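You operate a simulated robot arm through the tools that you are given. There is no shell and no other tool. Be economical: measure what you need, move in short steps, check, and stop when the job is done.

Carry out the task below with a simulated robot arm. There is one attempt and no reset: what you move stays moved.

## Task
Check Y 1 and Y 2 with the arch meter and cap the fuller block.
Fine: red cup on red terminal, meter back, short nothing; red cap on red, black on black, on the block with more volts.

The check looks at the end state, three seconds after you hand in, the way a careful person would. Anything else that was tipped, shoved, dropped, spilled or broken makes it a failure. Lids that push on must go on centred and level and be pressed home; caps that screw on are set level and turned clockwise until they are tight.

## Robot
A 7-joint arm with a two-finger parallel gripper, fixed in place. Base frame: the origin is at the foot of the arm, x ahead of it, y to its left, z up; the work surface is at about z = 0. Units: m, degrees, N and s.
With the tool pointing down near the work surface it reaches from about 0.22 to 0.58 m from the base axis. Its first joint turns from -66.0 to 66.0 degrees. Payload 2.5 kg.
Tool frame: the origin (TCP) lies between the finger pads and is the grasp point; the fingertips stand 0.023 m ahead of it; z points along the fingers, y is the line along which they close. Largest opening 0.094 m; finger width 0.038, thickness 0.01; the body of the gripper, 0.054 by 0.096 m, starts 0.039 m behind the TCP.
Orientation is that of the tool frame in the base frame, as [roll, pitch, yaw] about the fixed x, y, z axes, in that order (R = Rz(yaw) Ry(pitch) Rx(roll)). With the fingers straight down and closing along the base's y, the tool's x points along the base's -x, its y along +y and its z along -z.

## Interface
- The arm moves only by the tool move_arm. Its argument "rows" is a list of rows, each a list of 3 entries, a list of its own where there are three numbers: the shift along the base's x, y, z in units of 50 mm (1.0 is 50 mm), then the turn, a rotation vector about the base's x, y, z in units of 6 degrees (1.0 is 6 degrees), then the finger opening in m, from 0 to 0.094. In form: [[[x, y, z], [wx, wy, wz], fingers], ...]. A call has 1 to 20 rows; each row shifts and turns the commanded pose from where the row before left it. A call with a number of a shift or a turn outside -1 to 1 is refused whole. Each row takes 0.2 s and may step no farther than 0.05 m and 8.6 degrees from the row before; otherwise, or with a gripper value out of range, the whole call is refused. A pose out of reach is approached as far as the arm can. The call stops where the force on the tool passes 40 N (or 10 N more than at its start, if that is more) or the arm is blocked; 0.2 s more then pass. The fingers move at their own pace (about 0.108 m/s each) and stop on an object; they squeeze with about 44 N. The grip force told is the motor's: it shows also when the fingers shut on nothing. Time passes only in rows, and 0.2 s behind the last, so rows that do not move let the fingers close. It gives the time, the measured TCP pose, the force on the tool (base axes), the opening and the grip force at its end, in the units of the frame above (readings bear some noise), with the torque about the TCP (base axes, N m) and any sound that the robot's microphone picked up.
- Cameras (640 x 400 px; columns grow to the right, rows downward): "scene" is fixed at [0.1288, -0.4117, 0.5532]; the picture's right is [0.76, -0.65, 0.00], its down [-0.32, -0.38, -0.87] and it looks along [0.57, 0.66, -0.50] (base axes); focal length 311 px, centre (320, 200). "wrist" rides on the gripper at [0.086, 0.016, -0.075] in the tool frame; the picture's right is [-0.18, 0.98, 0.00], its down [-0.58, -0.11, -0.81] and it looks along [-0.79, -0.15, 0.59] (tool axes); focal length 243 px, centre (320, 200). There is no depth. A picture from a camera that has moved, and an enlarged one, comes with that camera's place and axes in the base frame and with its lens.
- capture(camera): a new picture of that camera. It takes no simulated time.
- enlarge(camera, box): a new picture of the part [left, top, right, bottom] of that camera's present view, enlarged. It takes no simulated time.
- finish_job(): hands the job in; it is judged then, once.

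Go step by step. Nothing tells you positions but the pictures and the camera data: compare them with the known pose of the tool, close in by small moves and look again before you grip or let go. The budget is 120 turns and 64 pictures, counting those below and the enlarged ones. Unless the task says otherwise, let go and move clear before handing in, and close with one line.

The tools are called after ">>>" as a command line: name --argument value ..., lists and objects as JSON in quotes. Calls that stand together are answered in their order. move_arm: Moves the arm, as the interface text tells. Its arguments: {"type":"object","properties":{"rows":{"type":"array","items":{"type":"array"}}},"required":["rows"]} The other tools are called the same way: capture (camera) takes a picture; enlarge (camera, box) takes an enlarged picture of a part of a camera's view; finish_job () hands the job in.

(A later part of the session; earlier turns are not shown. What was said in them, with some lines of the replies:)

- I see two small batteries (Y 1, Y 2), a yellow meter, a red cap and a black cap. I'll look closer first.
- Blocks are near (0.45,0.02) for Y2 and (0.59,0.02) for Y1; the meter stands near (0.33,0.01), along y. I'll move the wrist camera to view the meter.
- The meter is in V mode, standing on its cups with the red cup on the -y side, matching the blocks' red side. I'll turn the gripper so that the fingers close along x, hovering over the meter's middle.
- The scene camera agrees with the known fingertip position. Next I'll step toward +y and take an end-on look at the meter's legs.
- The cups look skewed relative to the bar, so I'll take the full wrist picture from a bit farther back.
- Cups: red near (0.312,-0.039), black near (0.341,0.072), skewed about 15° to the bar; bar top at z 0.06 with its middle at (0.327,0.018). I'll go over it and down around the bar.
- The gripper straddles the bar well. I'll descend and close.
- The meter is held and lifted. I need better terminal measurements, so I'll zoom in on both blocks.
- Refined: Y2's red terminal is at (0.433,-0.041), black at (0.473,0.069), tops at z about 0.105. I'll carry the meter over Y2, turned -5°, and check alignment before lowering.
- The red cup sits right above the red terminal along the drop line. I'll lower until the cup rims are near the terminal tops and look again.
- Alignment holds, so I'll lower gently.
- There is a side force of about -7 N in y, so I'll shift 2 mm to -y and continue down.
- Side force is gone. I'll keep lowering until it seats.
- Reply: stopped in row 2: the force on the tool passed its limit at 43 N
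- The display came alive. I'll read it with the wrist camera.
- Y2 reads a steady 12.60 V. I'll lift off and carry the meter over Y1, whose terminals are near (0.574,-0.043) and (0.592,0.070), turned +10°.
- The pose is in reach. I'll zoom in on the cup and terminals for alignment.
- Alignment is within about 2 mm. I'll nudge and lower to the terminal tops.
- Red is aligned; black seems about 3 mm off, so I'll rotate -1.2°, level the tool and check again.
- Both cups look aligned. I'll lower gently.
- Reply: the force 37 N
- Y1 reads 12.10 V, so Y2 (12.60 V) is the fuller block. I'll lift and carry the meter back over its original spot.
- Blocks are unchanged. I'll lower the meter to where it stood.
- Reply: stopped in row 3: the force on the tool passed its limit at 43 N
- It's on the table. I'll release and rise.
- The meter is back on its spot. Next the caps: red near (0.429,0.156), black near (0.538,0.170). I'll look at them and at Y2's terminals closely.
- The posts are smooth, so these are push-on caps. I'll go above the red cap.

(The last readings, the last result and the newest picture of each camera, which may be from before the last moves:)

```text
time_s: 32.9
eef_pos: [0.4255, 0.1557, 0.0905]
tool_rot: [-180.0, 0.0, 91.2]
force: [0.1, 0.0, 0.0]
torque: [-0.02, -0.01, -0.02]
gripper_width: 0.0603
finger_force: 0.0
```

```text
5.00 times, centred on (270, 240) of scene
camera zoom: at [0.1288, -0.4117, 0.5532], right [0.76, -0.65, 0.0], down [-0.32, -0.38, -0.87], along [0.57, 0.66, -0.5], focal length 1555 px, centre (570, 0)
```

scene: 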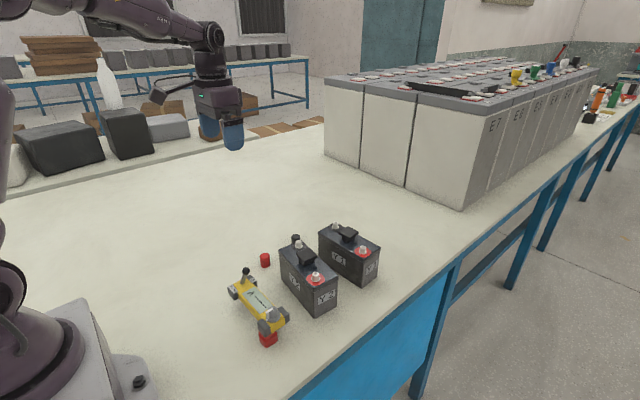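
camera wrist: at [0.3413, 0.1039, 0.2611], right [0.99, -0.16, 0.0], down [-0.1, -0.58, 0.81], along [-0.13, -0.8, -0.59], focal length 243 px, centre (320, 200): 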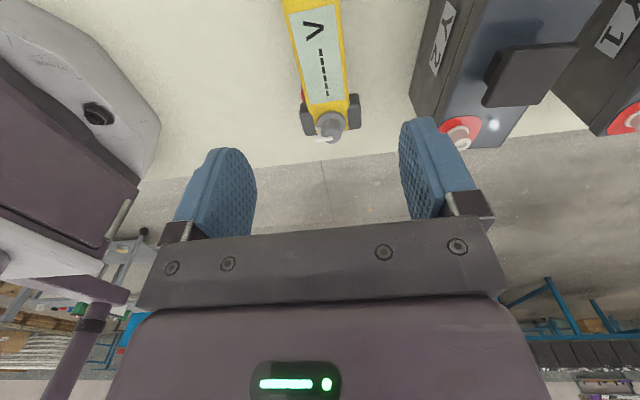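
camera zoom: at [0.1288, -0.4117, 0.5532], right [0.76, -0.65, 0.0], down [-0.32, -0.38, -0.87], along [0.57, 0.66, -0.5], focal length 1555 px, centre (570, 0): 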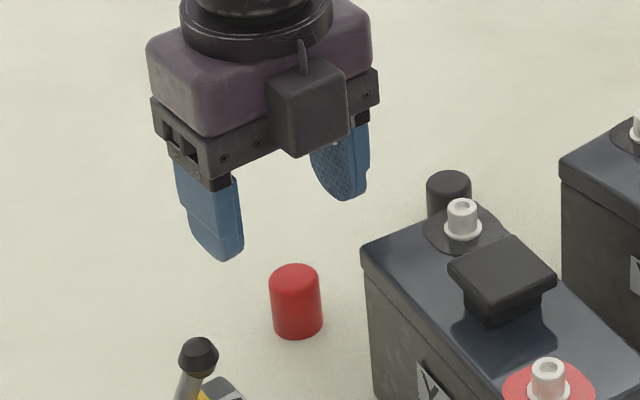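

Aligned. I'll descend and grip the cap.

>>> move_arm --rows '[[[0.02, 0, -0.6], [0, 0, 0], 0.06], [[0, 0, -0.4], [0, 0, 0], 0.06], [[0, 0, -0.12], [0, 0, 0], 0.06], [[0, 0, 0], [0, 0, 0], 0.0], [[0, 0, 0], [0, 0, 0], 0.0], [[0, 0, 0], [0, 0, 0], 0.0]]'

>>> move_arm --rows '[[[0, 0, 0.6], [0, 0, 0], 0.0], [[0, 0, 0.9], [0, 0, 0], 0.0], [[0, 0, 0.9], [0, 0, 0], 0.0], [[0, 0, 0], [0, 0, 0], 0.0]]'

>>> enlarge --camera "scene" --box '[230, 190, 310, 250]'

```text
time_s: 34.3
eef_pos: [0.4269, 0.1546, 0.0388]
tool_rot: [179.9, -0.1, 91.2]
force: [0.8, -0.2, 6.5]
torque: [0.02, 0.02, -0.01]
gripper_width: 0.0224
finger_force: 44.1
```

```text
time_s: 35.3
eef_pos: [0.4267, 0.1558, 0.159]
tool_rot: [-179.8, -0.1, 91.2]
force: [0.5, -0.4, -0.1]
torque: [0.0, -0.02, -0.03]
gripper_width: 0.0221
finger_force: 43.2
```

```text
6.67 times, centred on (270, 220) of scene
camera zoom: at [0.1288, -0.4117, 0.5532], right [0.76, -0.65, 0.0], down [-0.32, -0.38, -0.87], along [0.57, 0.66, -0.5], focal length 2074 px, centre (653, 67)
```

zoom: 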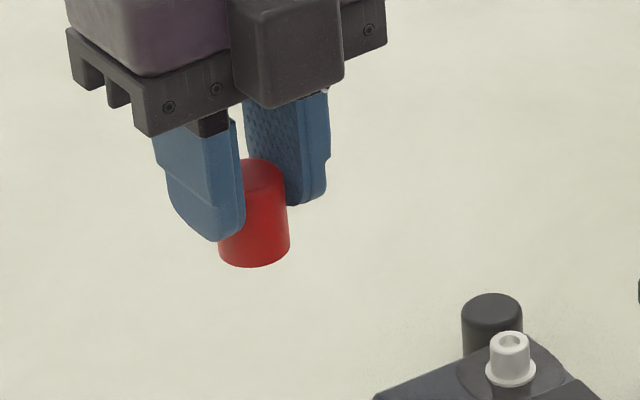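

The cap may be tilted in the grip, so I'll look closer.

>>> enlarge --camera "scene" --box '[245, 200, 285, 230]'

>>> enlarge --camera "wrist" --box '[220, 80, 420, 240]'

```text
13.33 times, centred on (265, 215) of scene
camera zoom: at [0.1288, -0.4117, 0.5532], right [0.76, -0.65, 0.0], down [-0.32, -0.38, -0.87], along [0.57, 0.66, -0.5], focal length 4148 px, centre (1053, 0)
```

zoom: 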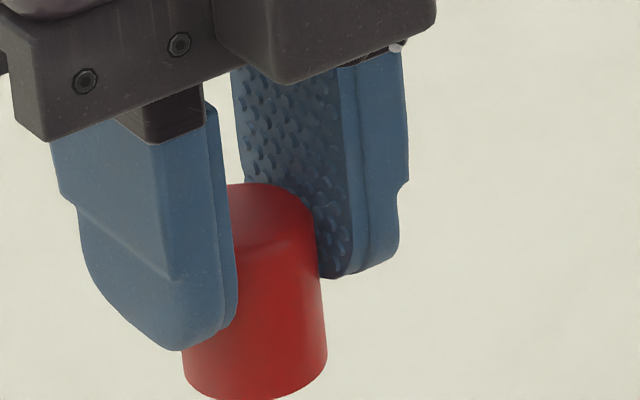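

```text
2.50 times, centred on (320, 160) of wrist
camera zoom: at [0.4405, 0.2422, 0.2334], right [0.99, -0.16, 0.0], down [-0.1, -0.58, 0.81], along [-0.13, -0.8, -0.59], focal length 606 px, centre (320, 300)
```

zoom: 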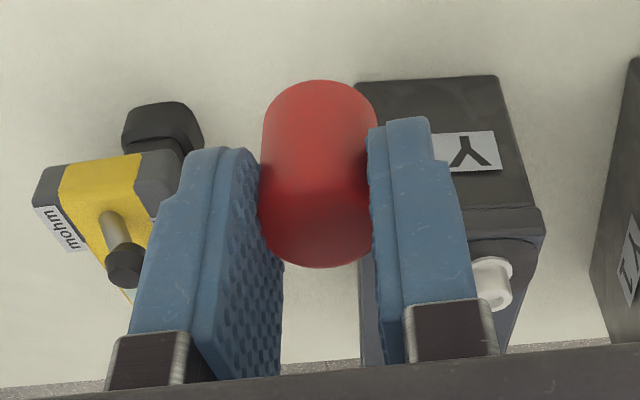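

Wrist geometry shows the cap centred and upright. I'll carry it over Y2's red terminal.

>>> move_arm --rows '[[[0, 0, 0.32], [0, 0, 0], 0.0], [[0.027, -0.79, 0], [0, 0, 0], 0.0], [[0.027, -0.79, 0], [0, 0, 0], 0.0], [[0.027, -0.79, 0], [0, 0, 0], 0.0], [[0.027, -0.79, 0], [0, 0, 0], 0.0], [[0.027, -0.8, 0], [0, 0, 0], 0.0], [[0, 0, -0.3], [0, 0, 0], 0.0], [[0, 0, 0], [0, 0, 0], 0.0]]'

>>> enlarge --camera "scene" --box '[290, 230, 340, 290]'

>>> enlarge --camera "wrist" --box '[220, 0, 460, 180]'

```text
time_s: 37.1
eef_pos: [0.4366, -0.0434, 0.1574]
tool_rot: [-180.0, 0.0, 91.2]
force: [0.1, 1.3, 0.5]
torque: [0.03, -0.02, -0.01]
gripper_width: 0.0219
finger_force: 44.0
```

```text
6.67 times, centred on (315, 260) of scene
camera zoom: at [0.1288, -0.4117, 0.5532], right [0.76, -0.65, 0.0], down [-0.32, -0.38, -0.87], along [0.57, 0.66, -0.5], focal length 2074 px, centre (353, -200)
```

zoom: 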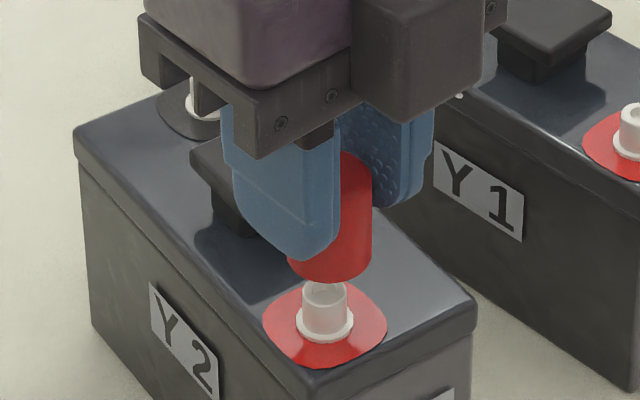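

```text
2.22 times, centred on (340, 90) of wrist
camera zoom: at [0.4516, 0.0437, 0.2318], right [0.99, -0.16, 0.0], down [-0.1, -0.58, 0.81], along [-0.13, -0.8, -0.59], focal length 539 px, centre (276, 444)
```

zoom: 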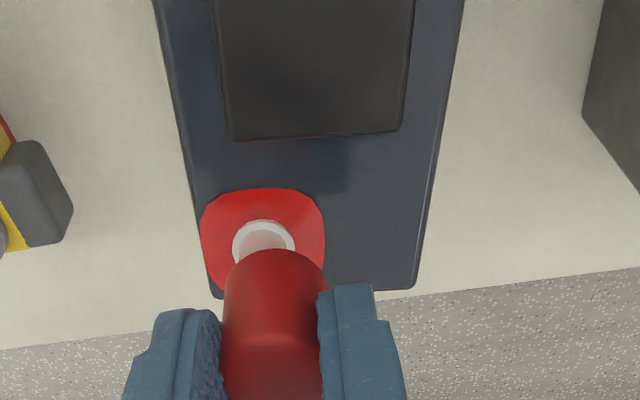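

The cap is about 3 mm too far in +x. I'll correct it and recheck with the wrist camera.

>>> move_arm --rows '[[[-0.06, -0.03, 0], [0, 0, 0], 0.0], [[0, 0, -0.12], [0, 0, 0], 0.0], [[0, 0, 0], [0, 0, 0], 0.0]]'

>>> enlarge --camera "wrist" --box '[260, 60, 380, 180]'

>>> enlarge --camera "scene" --box '[290, 240, 340, 290]'

```text
time_s: 37.9
eef_pos: [0.4342, -0.0437, 0.1535]
tool_rot: [-180.0, 0.0, 91.2]
force: [-0.5, 0.2, -1.0]
torque: [0.02, -0.01, 0.02]
gripper_width: 0.0224
finger_force: 43.9
```

```text
3.33 times, centred on (320, 120) of wrist
camera zoom: at [0.4475, 0.0423, 0.2277], right [0.99, -0.16, 0.0], down [-0.1, -0.58, 0.81], along [-0.13, -0.8, -0.59], focal length 809 px, centre (320, 467)
```

zoom: 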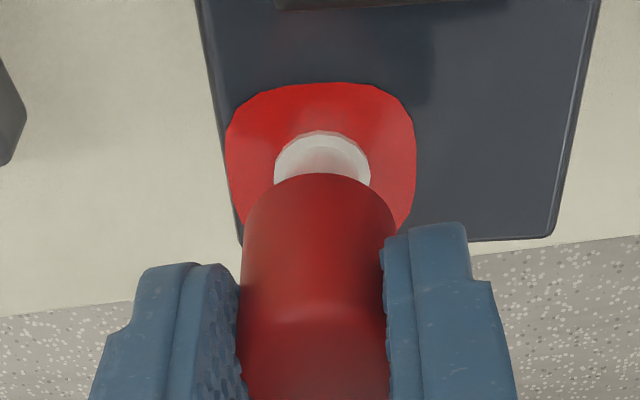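

```text
8.00 times, centred on (315, 265) of scene
camera zoom: at [0.1288, -0.4117, 0.5532], right [0.76, -0.65, 0.0], down [-0.32, -0.38, -0.87], along [0.57, 0.66, -0.5], focal length 2488 px, centre (360, -320)
```

zoom: 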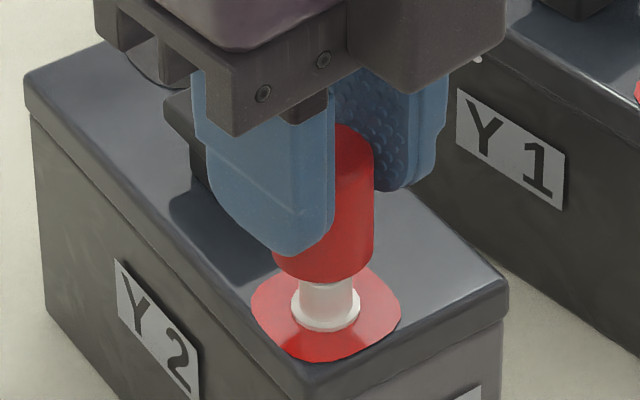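

Both cameras agree that the cap sits about (+1.5,+3) mm off the post. I'll correct and lower until contact.

>>> move_arm --rows '[[[-0.03, -0.06, 0], [0, 0, 0], 0.0], [[0, 0, -0.06], [0, 0, 0], 0.0], [[0, 0, -0.04], [0, 0, 0], 0.0], [[0, 0, 0], [0, 0, 0], 0.0]]'

```text
time_s: 38.9
eef_pos: [0.4312, -0.0475, 0.1482]
tool_rot: [180.0, 0.1, 91.1]
force: [0.1, 0.3, -0.4]
torque: [0.03, 0.0, -0.02]
gripper_width: 0.0226
finger_force: 43.6
```

>>> move_arm --rows '[[[0, 0, -0.04], [0, 0, 0], 0.0], [[0, 0, -0.04], [0, 0, 0], 0.0], [[0, 0, 0], [0, 0, 0], 0.0]]'

>>> enlarge --camera "wrist" --box '[260, 60, 380, 180]'

>>> enlarge --camera "scene" --box '[290, 240, 340, 290]'

```text
time_s: 39.7
eef_pos: [0.4324, -0.0467, 0.1439]
tool_rot: [-179.9, 0.1, 91.2]
force: [-1.3, -0.8, -0.6]
torque: [0.01, 0.01, 0.0]
gripper_width: 0.0205
finger_force: 43.8
```

```text
3.33 times, centred on (320, 120) of wrist
camera zoom: at [0.4465, 0.0395, 0.2195], right [0.99, -0.16, 0.0], down [-0.1, -0.58, 0.81], along [-0.13, -0.8, -0.59], focal length 809 px, centre (320, 467)
```

zoom: 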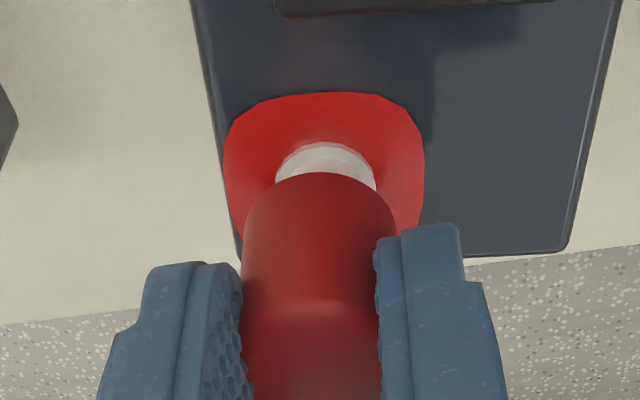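

```text
8.00 times, centred on (315, 265) of scene
camera zoom: at [0.1288, -0.4117, 0.5532], right [0.76, -0.65, 0.0], down [-0.32, -0.38, -0.87], along [0.57, 0.66, -0.5], focal length 2488 px, centre (360, -320)
```

zoom: 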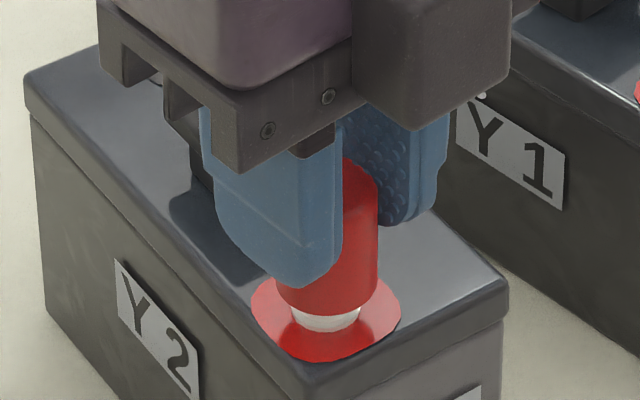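

The cap is centred over the post. I'll continue down.

>>> move_arm --rows '[[[0, 0, -0.04], [0, 0, 0], 0.0], [[0, 0, -0.04], [0, 0, 0], 0.0], [[0, 0, 0], [0, 0, 0], 0.0]]'

```text
time_s: 40.5
eef_pos: [0.4305, -0.0471, 0.1401]
tool_rot: [-179.9, 0.0, 91.2]
force: [3.2, 0.3, 0.0]
torque: [-0.01, -0.16, 0.0]
gripper_width: 0.0201
finger_force: 44.1
```

>>> move_arm --rows '[[[0.03, 0, 0], [0, 0, 0], 0.0], [[0, 0, -0.04], [0, 0, 0], 0.0], [[0, 0, -0.04], [0, 0, 0], 0.0], [[0, 0, 0], [0, 0, 0], 0.0]]'

>>> enlarge --camera "scene" --box '[290, 240, 340, 290]'

```text
time_s: 41.5
eef_pos: [0.4324, -0.0487, 0.1366]
tool_rot: [-179.9, 0.0, 91.2]
force: [0.3, -0.3, 1.5]
torque: [-0.01, -0.01, -0.01]
gripper_width: 0.0202
finger_force: 43.7
```

```text
8.00 times, centred on (315, 265) of scene
camera zoom: at [0.1288, -0.4117, 0.5532], right [0.76, -0.65, 0.0], down [-0.32, -0.38, -0.87], along [0.57, 0.66, -0.5], focal length 2488 px, centre (360, -320)
```

zoom: 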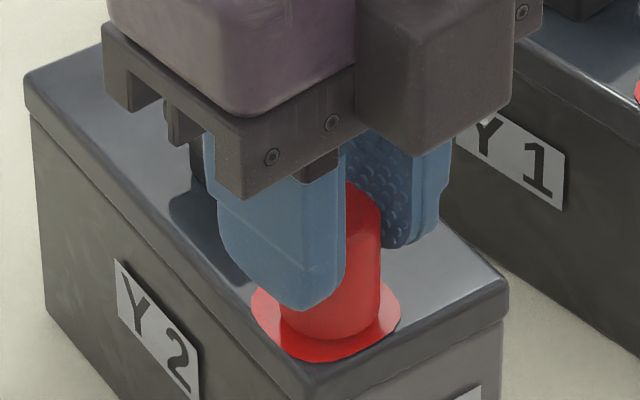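

It's going over the post. I'll press down.

>>> move_arm --rows '[[[0, 0, -0.05], [0, 0, 0], 0.0], [[0, 0, -0.05], [0, 0, 0], 0.0], [[0, 0, -0.05], [0, 0, 0], 0.0], [[0, 0, -0.05], [0, 0, 0], 0.0], [[0, 0, 0], [0, 0, 0], 0.0]]'

```text
time_s: 42.2
eef_pos: [0.4337, -0.0466, 0.1345]
tool_rot: [179.8, 0.0, 91.3]
force: [-1.5, 0.7, 2.8]
torque: [-0.11, 0.36, 0.07]
gripper_width: 0.02
finger_force: 43.8
stopped in row 3: the force on the tool passed its limit at 43 N (the readings are from after the stop); the commanded pose is now the measured one
```

The press stopped at 43 N with the cap bottom near flange height. I'll release, rise and look.

>>> move_arm --rows '[[[0, 0, 0], [0, 0, 0], 0.05], [[0, 0, 0], [0, 0, 0], 0.05], [[0, 0, 0.5], [0, 0, 0], 0.05], [[0, 0, 0.5], [0, 0, 0], 0.05], [[0, 0.3, 0.3], [0, 0, 0], 0.0], [[0, 0.5, 0], [0, 0, 0], 0.0], [[0, 0, 0], [0, 0, 0], 0.0]]'

>>> enlarge --camera "scene" --box '[290, 240, 340, 290]'

```text
time_s: 43.8
eef_pos: [0.4342, -0.0088, 0.1998]
tool_rot: [179.8, -0.2, 91.3]
force: [-0.2, 1.2, 0.3]
torque: [-0.02, -0.02, -0.02]
gripper_width: 0.0003
finger_force: 42.4
```

```text
8.00 times, centred on (315, 265) of scene
camera zoom: at [0.1288, -0.4117, 0.5532], right [0.76, -0.65, 0.0], down [-0.32, -0.38, -0.87], along [0.57, 0.66, -0.5], focal length 2488 px, centre (360, -320)
```

zoom: 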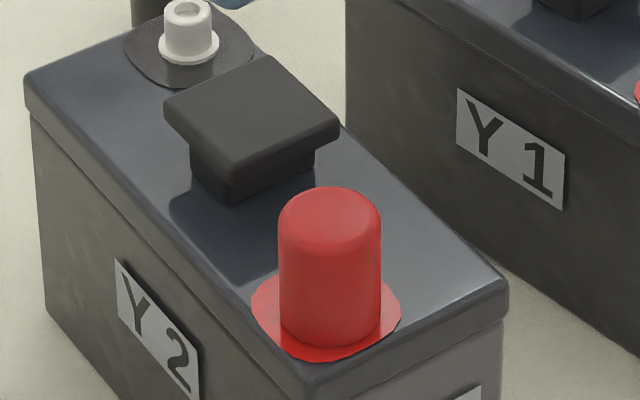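

The red cap is upright and centred. I'll press once from above with closed fingers to make sure it's home.

>>> move_arm --rows '[[[0, -0.76, 0], [0, 0, 0], 0.0], [[0, 0, -0.4], [0.03, 0, 0], 0.0], [[0, 0, -0.4], [0, 0, 0], 0.0], [[0, 0, -0.1], [0, 0, 0], 0.0], [[0, 0, -0.1], [0, 0, 0], 0.0], [[0, 0, -0.1], [0, 0, 0], 0.0], [[0, 0, -0.1], [0, 0, 0], 0.0], [[0, 0, 0], [0, 0, 0], 0.0]]'

```text
time_s: 45.2
eef_pos: [0.4352, -0.0452, 0.1498]
tool_rot: [179.6, -0.3, 91.3]
force: [-3.8, 0.4, 7.0]
torque: [-0.03, 0.1, -0.03]
gripper_width: 0.0
finger_force: 42.2
stopped in row 6: the force on the tool passed its limit at 50 N (the readings are from after the stop); the commanded pose is now the measured one
```

Home at 50 N. Now I'll go above the black cap.

>>> move_arm --rows '[[[0, 0, 0.5], [-0.05, 0.067, 0], 0.0], [[0, 0, 0.5], [0, 0, 0], 0.0], [[0.41, 0.86, 0], [0, 0, 0], 0.06], [[0.41, 0.86, 0], [0, 0, 0], 0.06], [[0.41, 0.86, 0], [0, 0, 0], 0.06], [[0.41, 0.86, 0], [0, 0, 0], 0.06], [[0.41, 0.86, 0], [0, 0, 0], 0.06], [[0, 0, -0.9], [0, 0, 0], 0.06], [[0, 0, -0.8], [0, 0, 0], 0.06], [[0, 0, 0], [0, 0, 0], 0.06]]'

>>> enlarge --camera "scene" --box '[270, 190, 340, 250]'

>>> capture --camera "wrist"

```text
time_s: 47.4
eef_pos: [0.5407, 0.169, 0.1157]
tool_rot: [-180.0, -0.1, 91.2]
force: [0.0, -0.3, 0.3]
torque: [0.0, 0.01, -0.01]
gripper_width: 0.0597
finger_force: 0.0
```

```text
6.67 times, centred on (305, 220) of scene
camera zoom: at [0.1288, -0.4117, 0.5532], right [0.76, -0.65, 0.0], down [-0.32, -0.38, -0.87], along [0.57, 0.66, -0.5], focal length 2074 px, centre (420, 67)
```

zoom: 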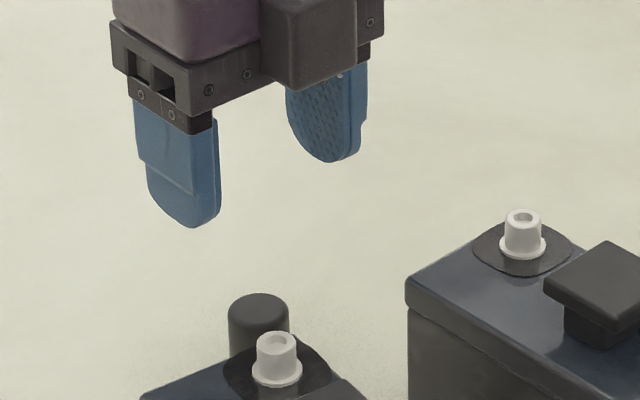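

```text
11 pictures are left
camera wrist: at [0.5555, 0.2545, 0.1905], right [0.99, -0.16, 0.0], down [-0.1, -0.58, 0.81], along [-0.13, -0.8, -0.59], focal length 243 px, centre (320, 200)
```

wrist: 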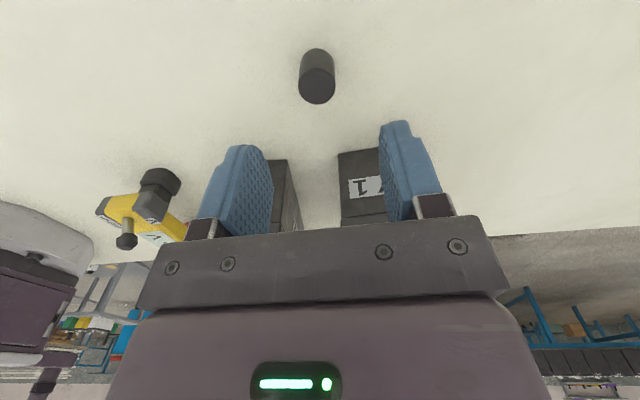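

The black cap is at (0.538,0.1695). I'll correct by a few mm, descend and grip.

>>> move_arm --rows '[[[-0.06, 0.02, -0.6], [0, 0, 0], 0.06], [[0, 0, -0.6], [0, 0, 0], 0.06], [[0, 0, -0.34], [0, 0, 0], 0.06], [[0, 0, 0], [0, 0, 0], 0.06], [[0, 0, 0], [0, 0, 0], 0.0], [[0, 0, 0], [0, 0, 0], 0.0], [[0, 0, 0], [0, 0, 0], 0.0]]'

```text
time_s: 49.0
eef_pos: [0.5355, 0.1695, 0.0387]
tool_rot: [-180.0, -0.1, 91.2]
force: [2.1, 0.1, 4.4]
torque: [-0.05, -0.03, -0.01]
gripper_width: 0.0219
finger_force: 44.0
```

Gripped. I'll lift and carry it to Y2's black terminal.

>>> move_arm --rows '[[[0, 0, 0.6], [0, 0, 0], 0.0], [[0, 0, 0.9], [0, 0, 0], 0.0], [[0, 0, 0.9], [0, 0, 0], 0.0], [[-0.417, -0.697, 0], [0, 0, 0], 0.0], [[-0.417, -0.697, 0], [0, 0, 0], 0.0], [[-0.417, -0.697, 0], [0, 0, 0], 0.0], [[0, 0, -0.1], [0, 0, 0], 0.0], [[0, 0, 0], [0, 0, 0], 0.0]]'

>>> enlarge --camera "wrist" --box '[260, 60, 380, 180]'

>>> enlarge --camera "scene" --box '[270, 210, 330, 260]'

```text
time_s: 50.8
eef_pos: [0.4707, 0.0646, 0.1527]
tool_rot: [-180.0, 0.0, 91.2]
force: [0.8, 0.1, -0.7]
torque: [0.01, -0.01, -0.02]
gripper_width: 0.0218
finger_force: 44.3
```

```text
3.33 times, centred on (320, 120) of wrist
camera zoom: at [0.4855, 0.1507, 0.2274], right [0.99, -0.16, 0.0], down [-0.1, -0.58, 0.81], along [-0.13, -0.8, -0.59], focal length 809 px, centre (320, 467)
```

zoom: 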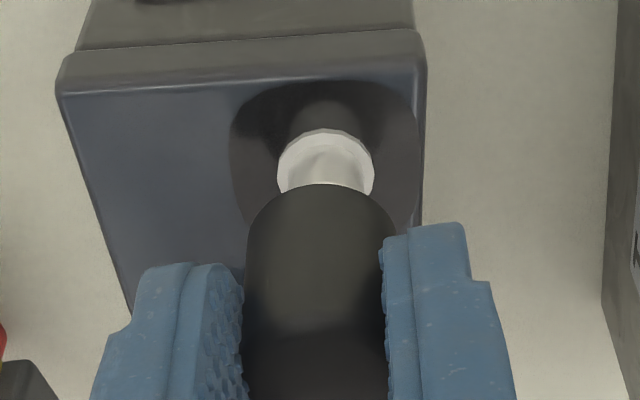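

```text
8.00 times, centred on (300, 235) of scene
camera zoom: at [0.1288, -0.4117, 0.5532], right [0.76, -0.65, 0.0], down [-0.32, -0.38, -0.87], along [0.57, 0.66, -0.5], focal length 2488 px, centre (480, -80)
```

zoom: 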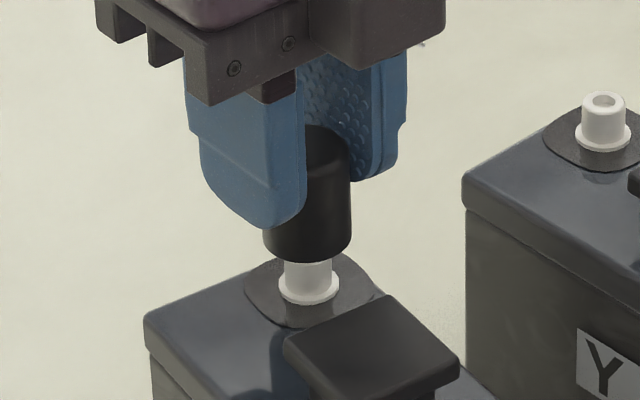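

Cap and post line up in both views. I'll lower in small steps while watching the side force.

>>> move_arm --rows '[[[0.01, 0, -0.06], [0, 0, 0], 0.0], [[0, 0, -0.06], [0, 0, 0], 0.0], [[0, 0, -0.06], [0, 0, 0], 0.0], [[0, 0, -0.04], [0, 0, 0], 0.0], [[0, 0, 0], [0, 0, 0], 0.0]]'

```text
time_s: 52.0
eef_pos: [0.4722, 0.0654, 0.1431]
tool_rot: [180.0, 0.0, 91.2]
force: [-0.7, -0.6, 0.4]
torque: [0.03, 0.04, -0.02]
gripper_width: 0.0218
finger_force: 44.2
```

>>> move_arm --rows '[[[0, 0, -0.04], [0, 0, 0], 0.0], [[0, 0, -0.04], [0, 0, 0], 0.0], [[0, 0, 0], [0, 0, 0], 0.0]]'

>>> enlarge --camera "scene" --box '[270, 210, 330, 260]'

```text
time_s: 52.8
eef_pos: [0.4721, 0.0646, 0.1378]
tool_rot: [179.9, 0.0, 91.1]
force: [-0.2, -0.9, 1.2]
torque: [0.01, 0.0, -0.01]
gripper_width: 0.0202
finger_force: 44.3
```

```text
8.00 times, centred on (300, 235) of scene
camera zoom: at [0.1288, -0.4117, 0.5532], right [0.76, -0.65, 0.0], down [-0.32, -0.38, -0.87], along [0.57, 0.66, -0.5], focal length 2488 px, centre (480, -80)
```

zoom: 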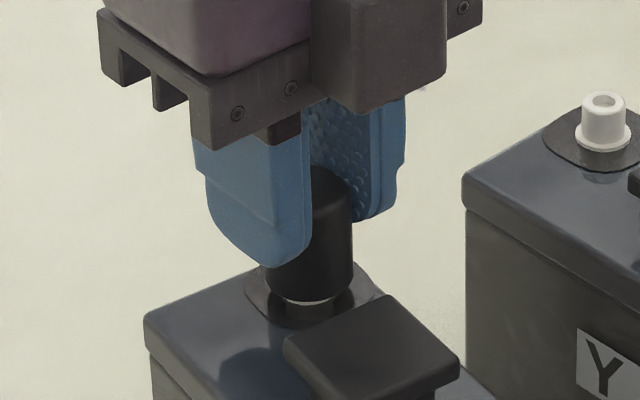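

It's sliding over the post cleanly. I'll press home.

>>> move_arm --rows '[[[0, 0, -0.04], [0, 0, 0], 0.0], [[0, 0, -0.04], [0, 0, 0], 0.0], [[0, 0, -0.04], [0, 0, 0], 0.0], [[0, 0, -0.04], [0, 0, 0], 0.0], [[0, 0, -0.04], [0, 0, 0], 0.0], [[0, 0, 0], [0, 0, 0], 0.0]]'

```text
time_s: 53.8
eef_pos: [0.4737, 0.0652, 0.1343]
tool_rot: [-180.0, -0.1, 91.2]
force: [-4.2, -1.3, 5.3]
torque: [0.01, 0.06, 0.04]
gripper_width: 0.0228
finger_force: 44.1
stopped in row 5: the force on the tool passed its limit at 45 N (the readings are from after the stop); the commanded pose is now the measured one
```

Same seated height as the red cap. I'll release, then press from above with closed fingers.

>>> move_arm --rows '[[[0, 0, 0], [0, 0, 0], 0.05], [[0, 0, 0], [0, 0, 0], 0.05], [[0, 0, 0.5], [0, 0, 0], 0.05], [[0, 0, 0.5], [0, 0, 0], 0.05], [[0, 0, 0], [0, 0, 0], 0.0], [[0, 0, 0], [0, 0, 0], 0.0], [[0, 0, -0.3], [0, 0, 0], 0.0], [[0, 0, -0.2], [0, 0, 0], 0.0], [[0, 0, -0.1], [0, 0, 0], 0.0], [[0, 0, -0.1], [0, 0, 0], 0.0], [[0, 0, -0.1], [0, 0, 0], 0.0], [[0, 0, 0], [0, 0, 0], 0.0]]'

```text
time_s: 56.3
eef_pos: [0.4766, 0.0643, 0.1512]
tool_rot: [179.1, -0.1, 91.0]
force: [-4.2, 0.9, 7.0]
torque: [0.01, 0.13, -0.01]
gripper_width: 0.0
finger_force: 42.7
stopped in row 12: the force on the tool passed its limit at 43 N (the readings are from after the stop); the commanded pose is now the measured one
```

Pressed home. I'll rise clear and check the result.

>>> move_arm --rows '[[[0, 0, 0.5], [0, 0, 0], 0.0], [[0, 0, 0.9], [0, 0, 0], 0.0], [[-0.3, 0.8, 0.4], [0, 0, 0], 0.03], [[-0.3, 0.8, 0.4], [0, 0, 0], 0.03], [[0, 0.8, 0], [0, 0, 0], 0.03], [[0, 0, 0], [0, 0, 0], 0.03]]'

>>> enlarge --camera "scene" --box '[210, 210, 400, 350]'

>>> enlarge --camera "scene" --box '[270, 220, 350, 290]'

```text
time_s: 57.7
eef_pos: [0.4474, 0.1851, 0.2532]
tool_rot: [179.1, -0.1, 91.1]
force: [1.1, -0.3, -0.4]
torque: [-0.02, 0.02, 0.02]
gripper_width: 0.03
finger_force: 0.2
```

```text
2.86 times, centred on (305, 280) of scene
camera zoom: at [0.1288, -0.4116, 0.5532], right [0.76, -0.65, 0.0], down [-0.32, -0.38, -0.87], along [0.57, 0.66, -0.5], focal length 889 px, centre (363, -29)
```

zoom: 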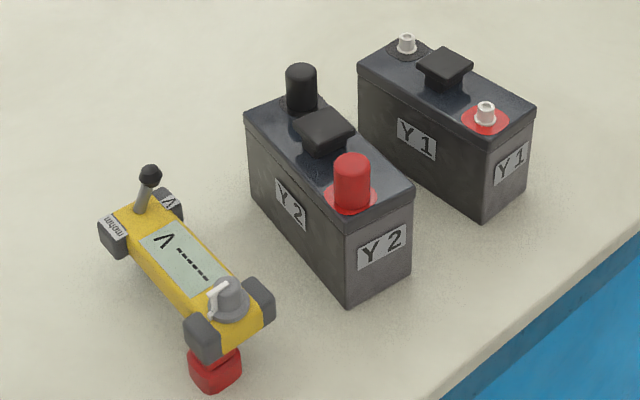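

```text
5.71 times, centred on (310, 255) of scene
camera zoom: at [0.1288, -0.4116, 0.5532], right [0.76, -0.65, 0.0], down [-0.32, -0.38, -0.87], along [0.57, 0.66, -0.5], focal length 1778 px, centre (377, -114)
```

zoom: 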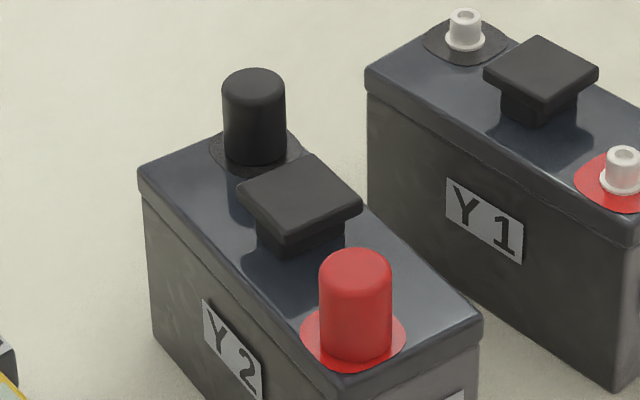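

Both caps are level and seated on Y 2, the meter is back on its spot, the blocks are where they were, and the arm is clear. I'm handing in now.

>>> finish_job

```text
The job is handed in.
```

Y 2 reads 12.60 V and Y 1 reads 12.10 V, so I pressed the red and black caps home on Y 2 and put the meter back within about 2 mm of where it stood.
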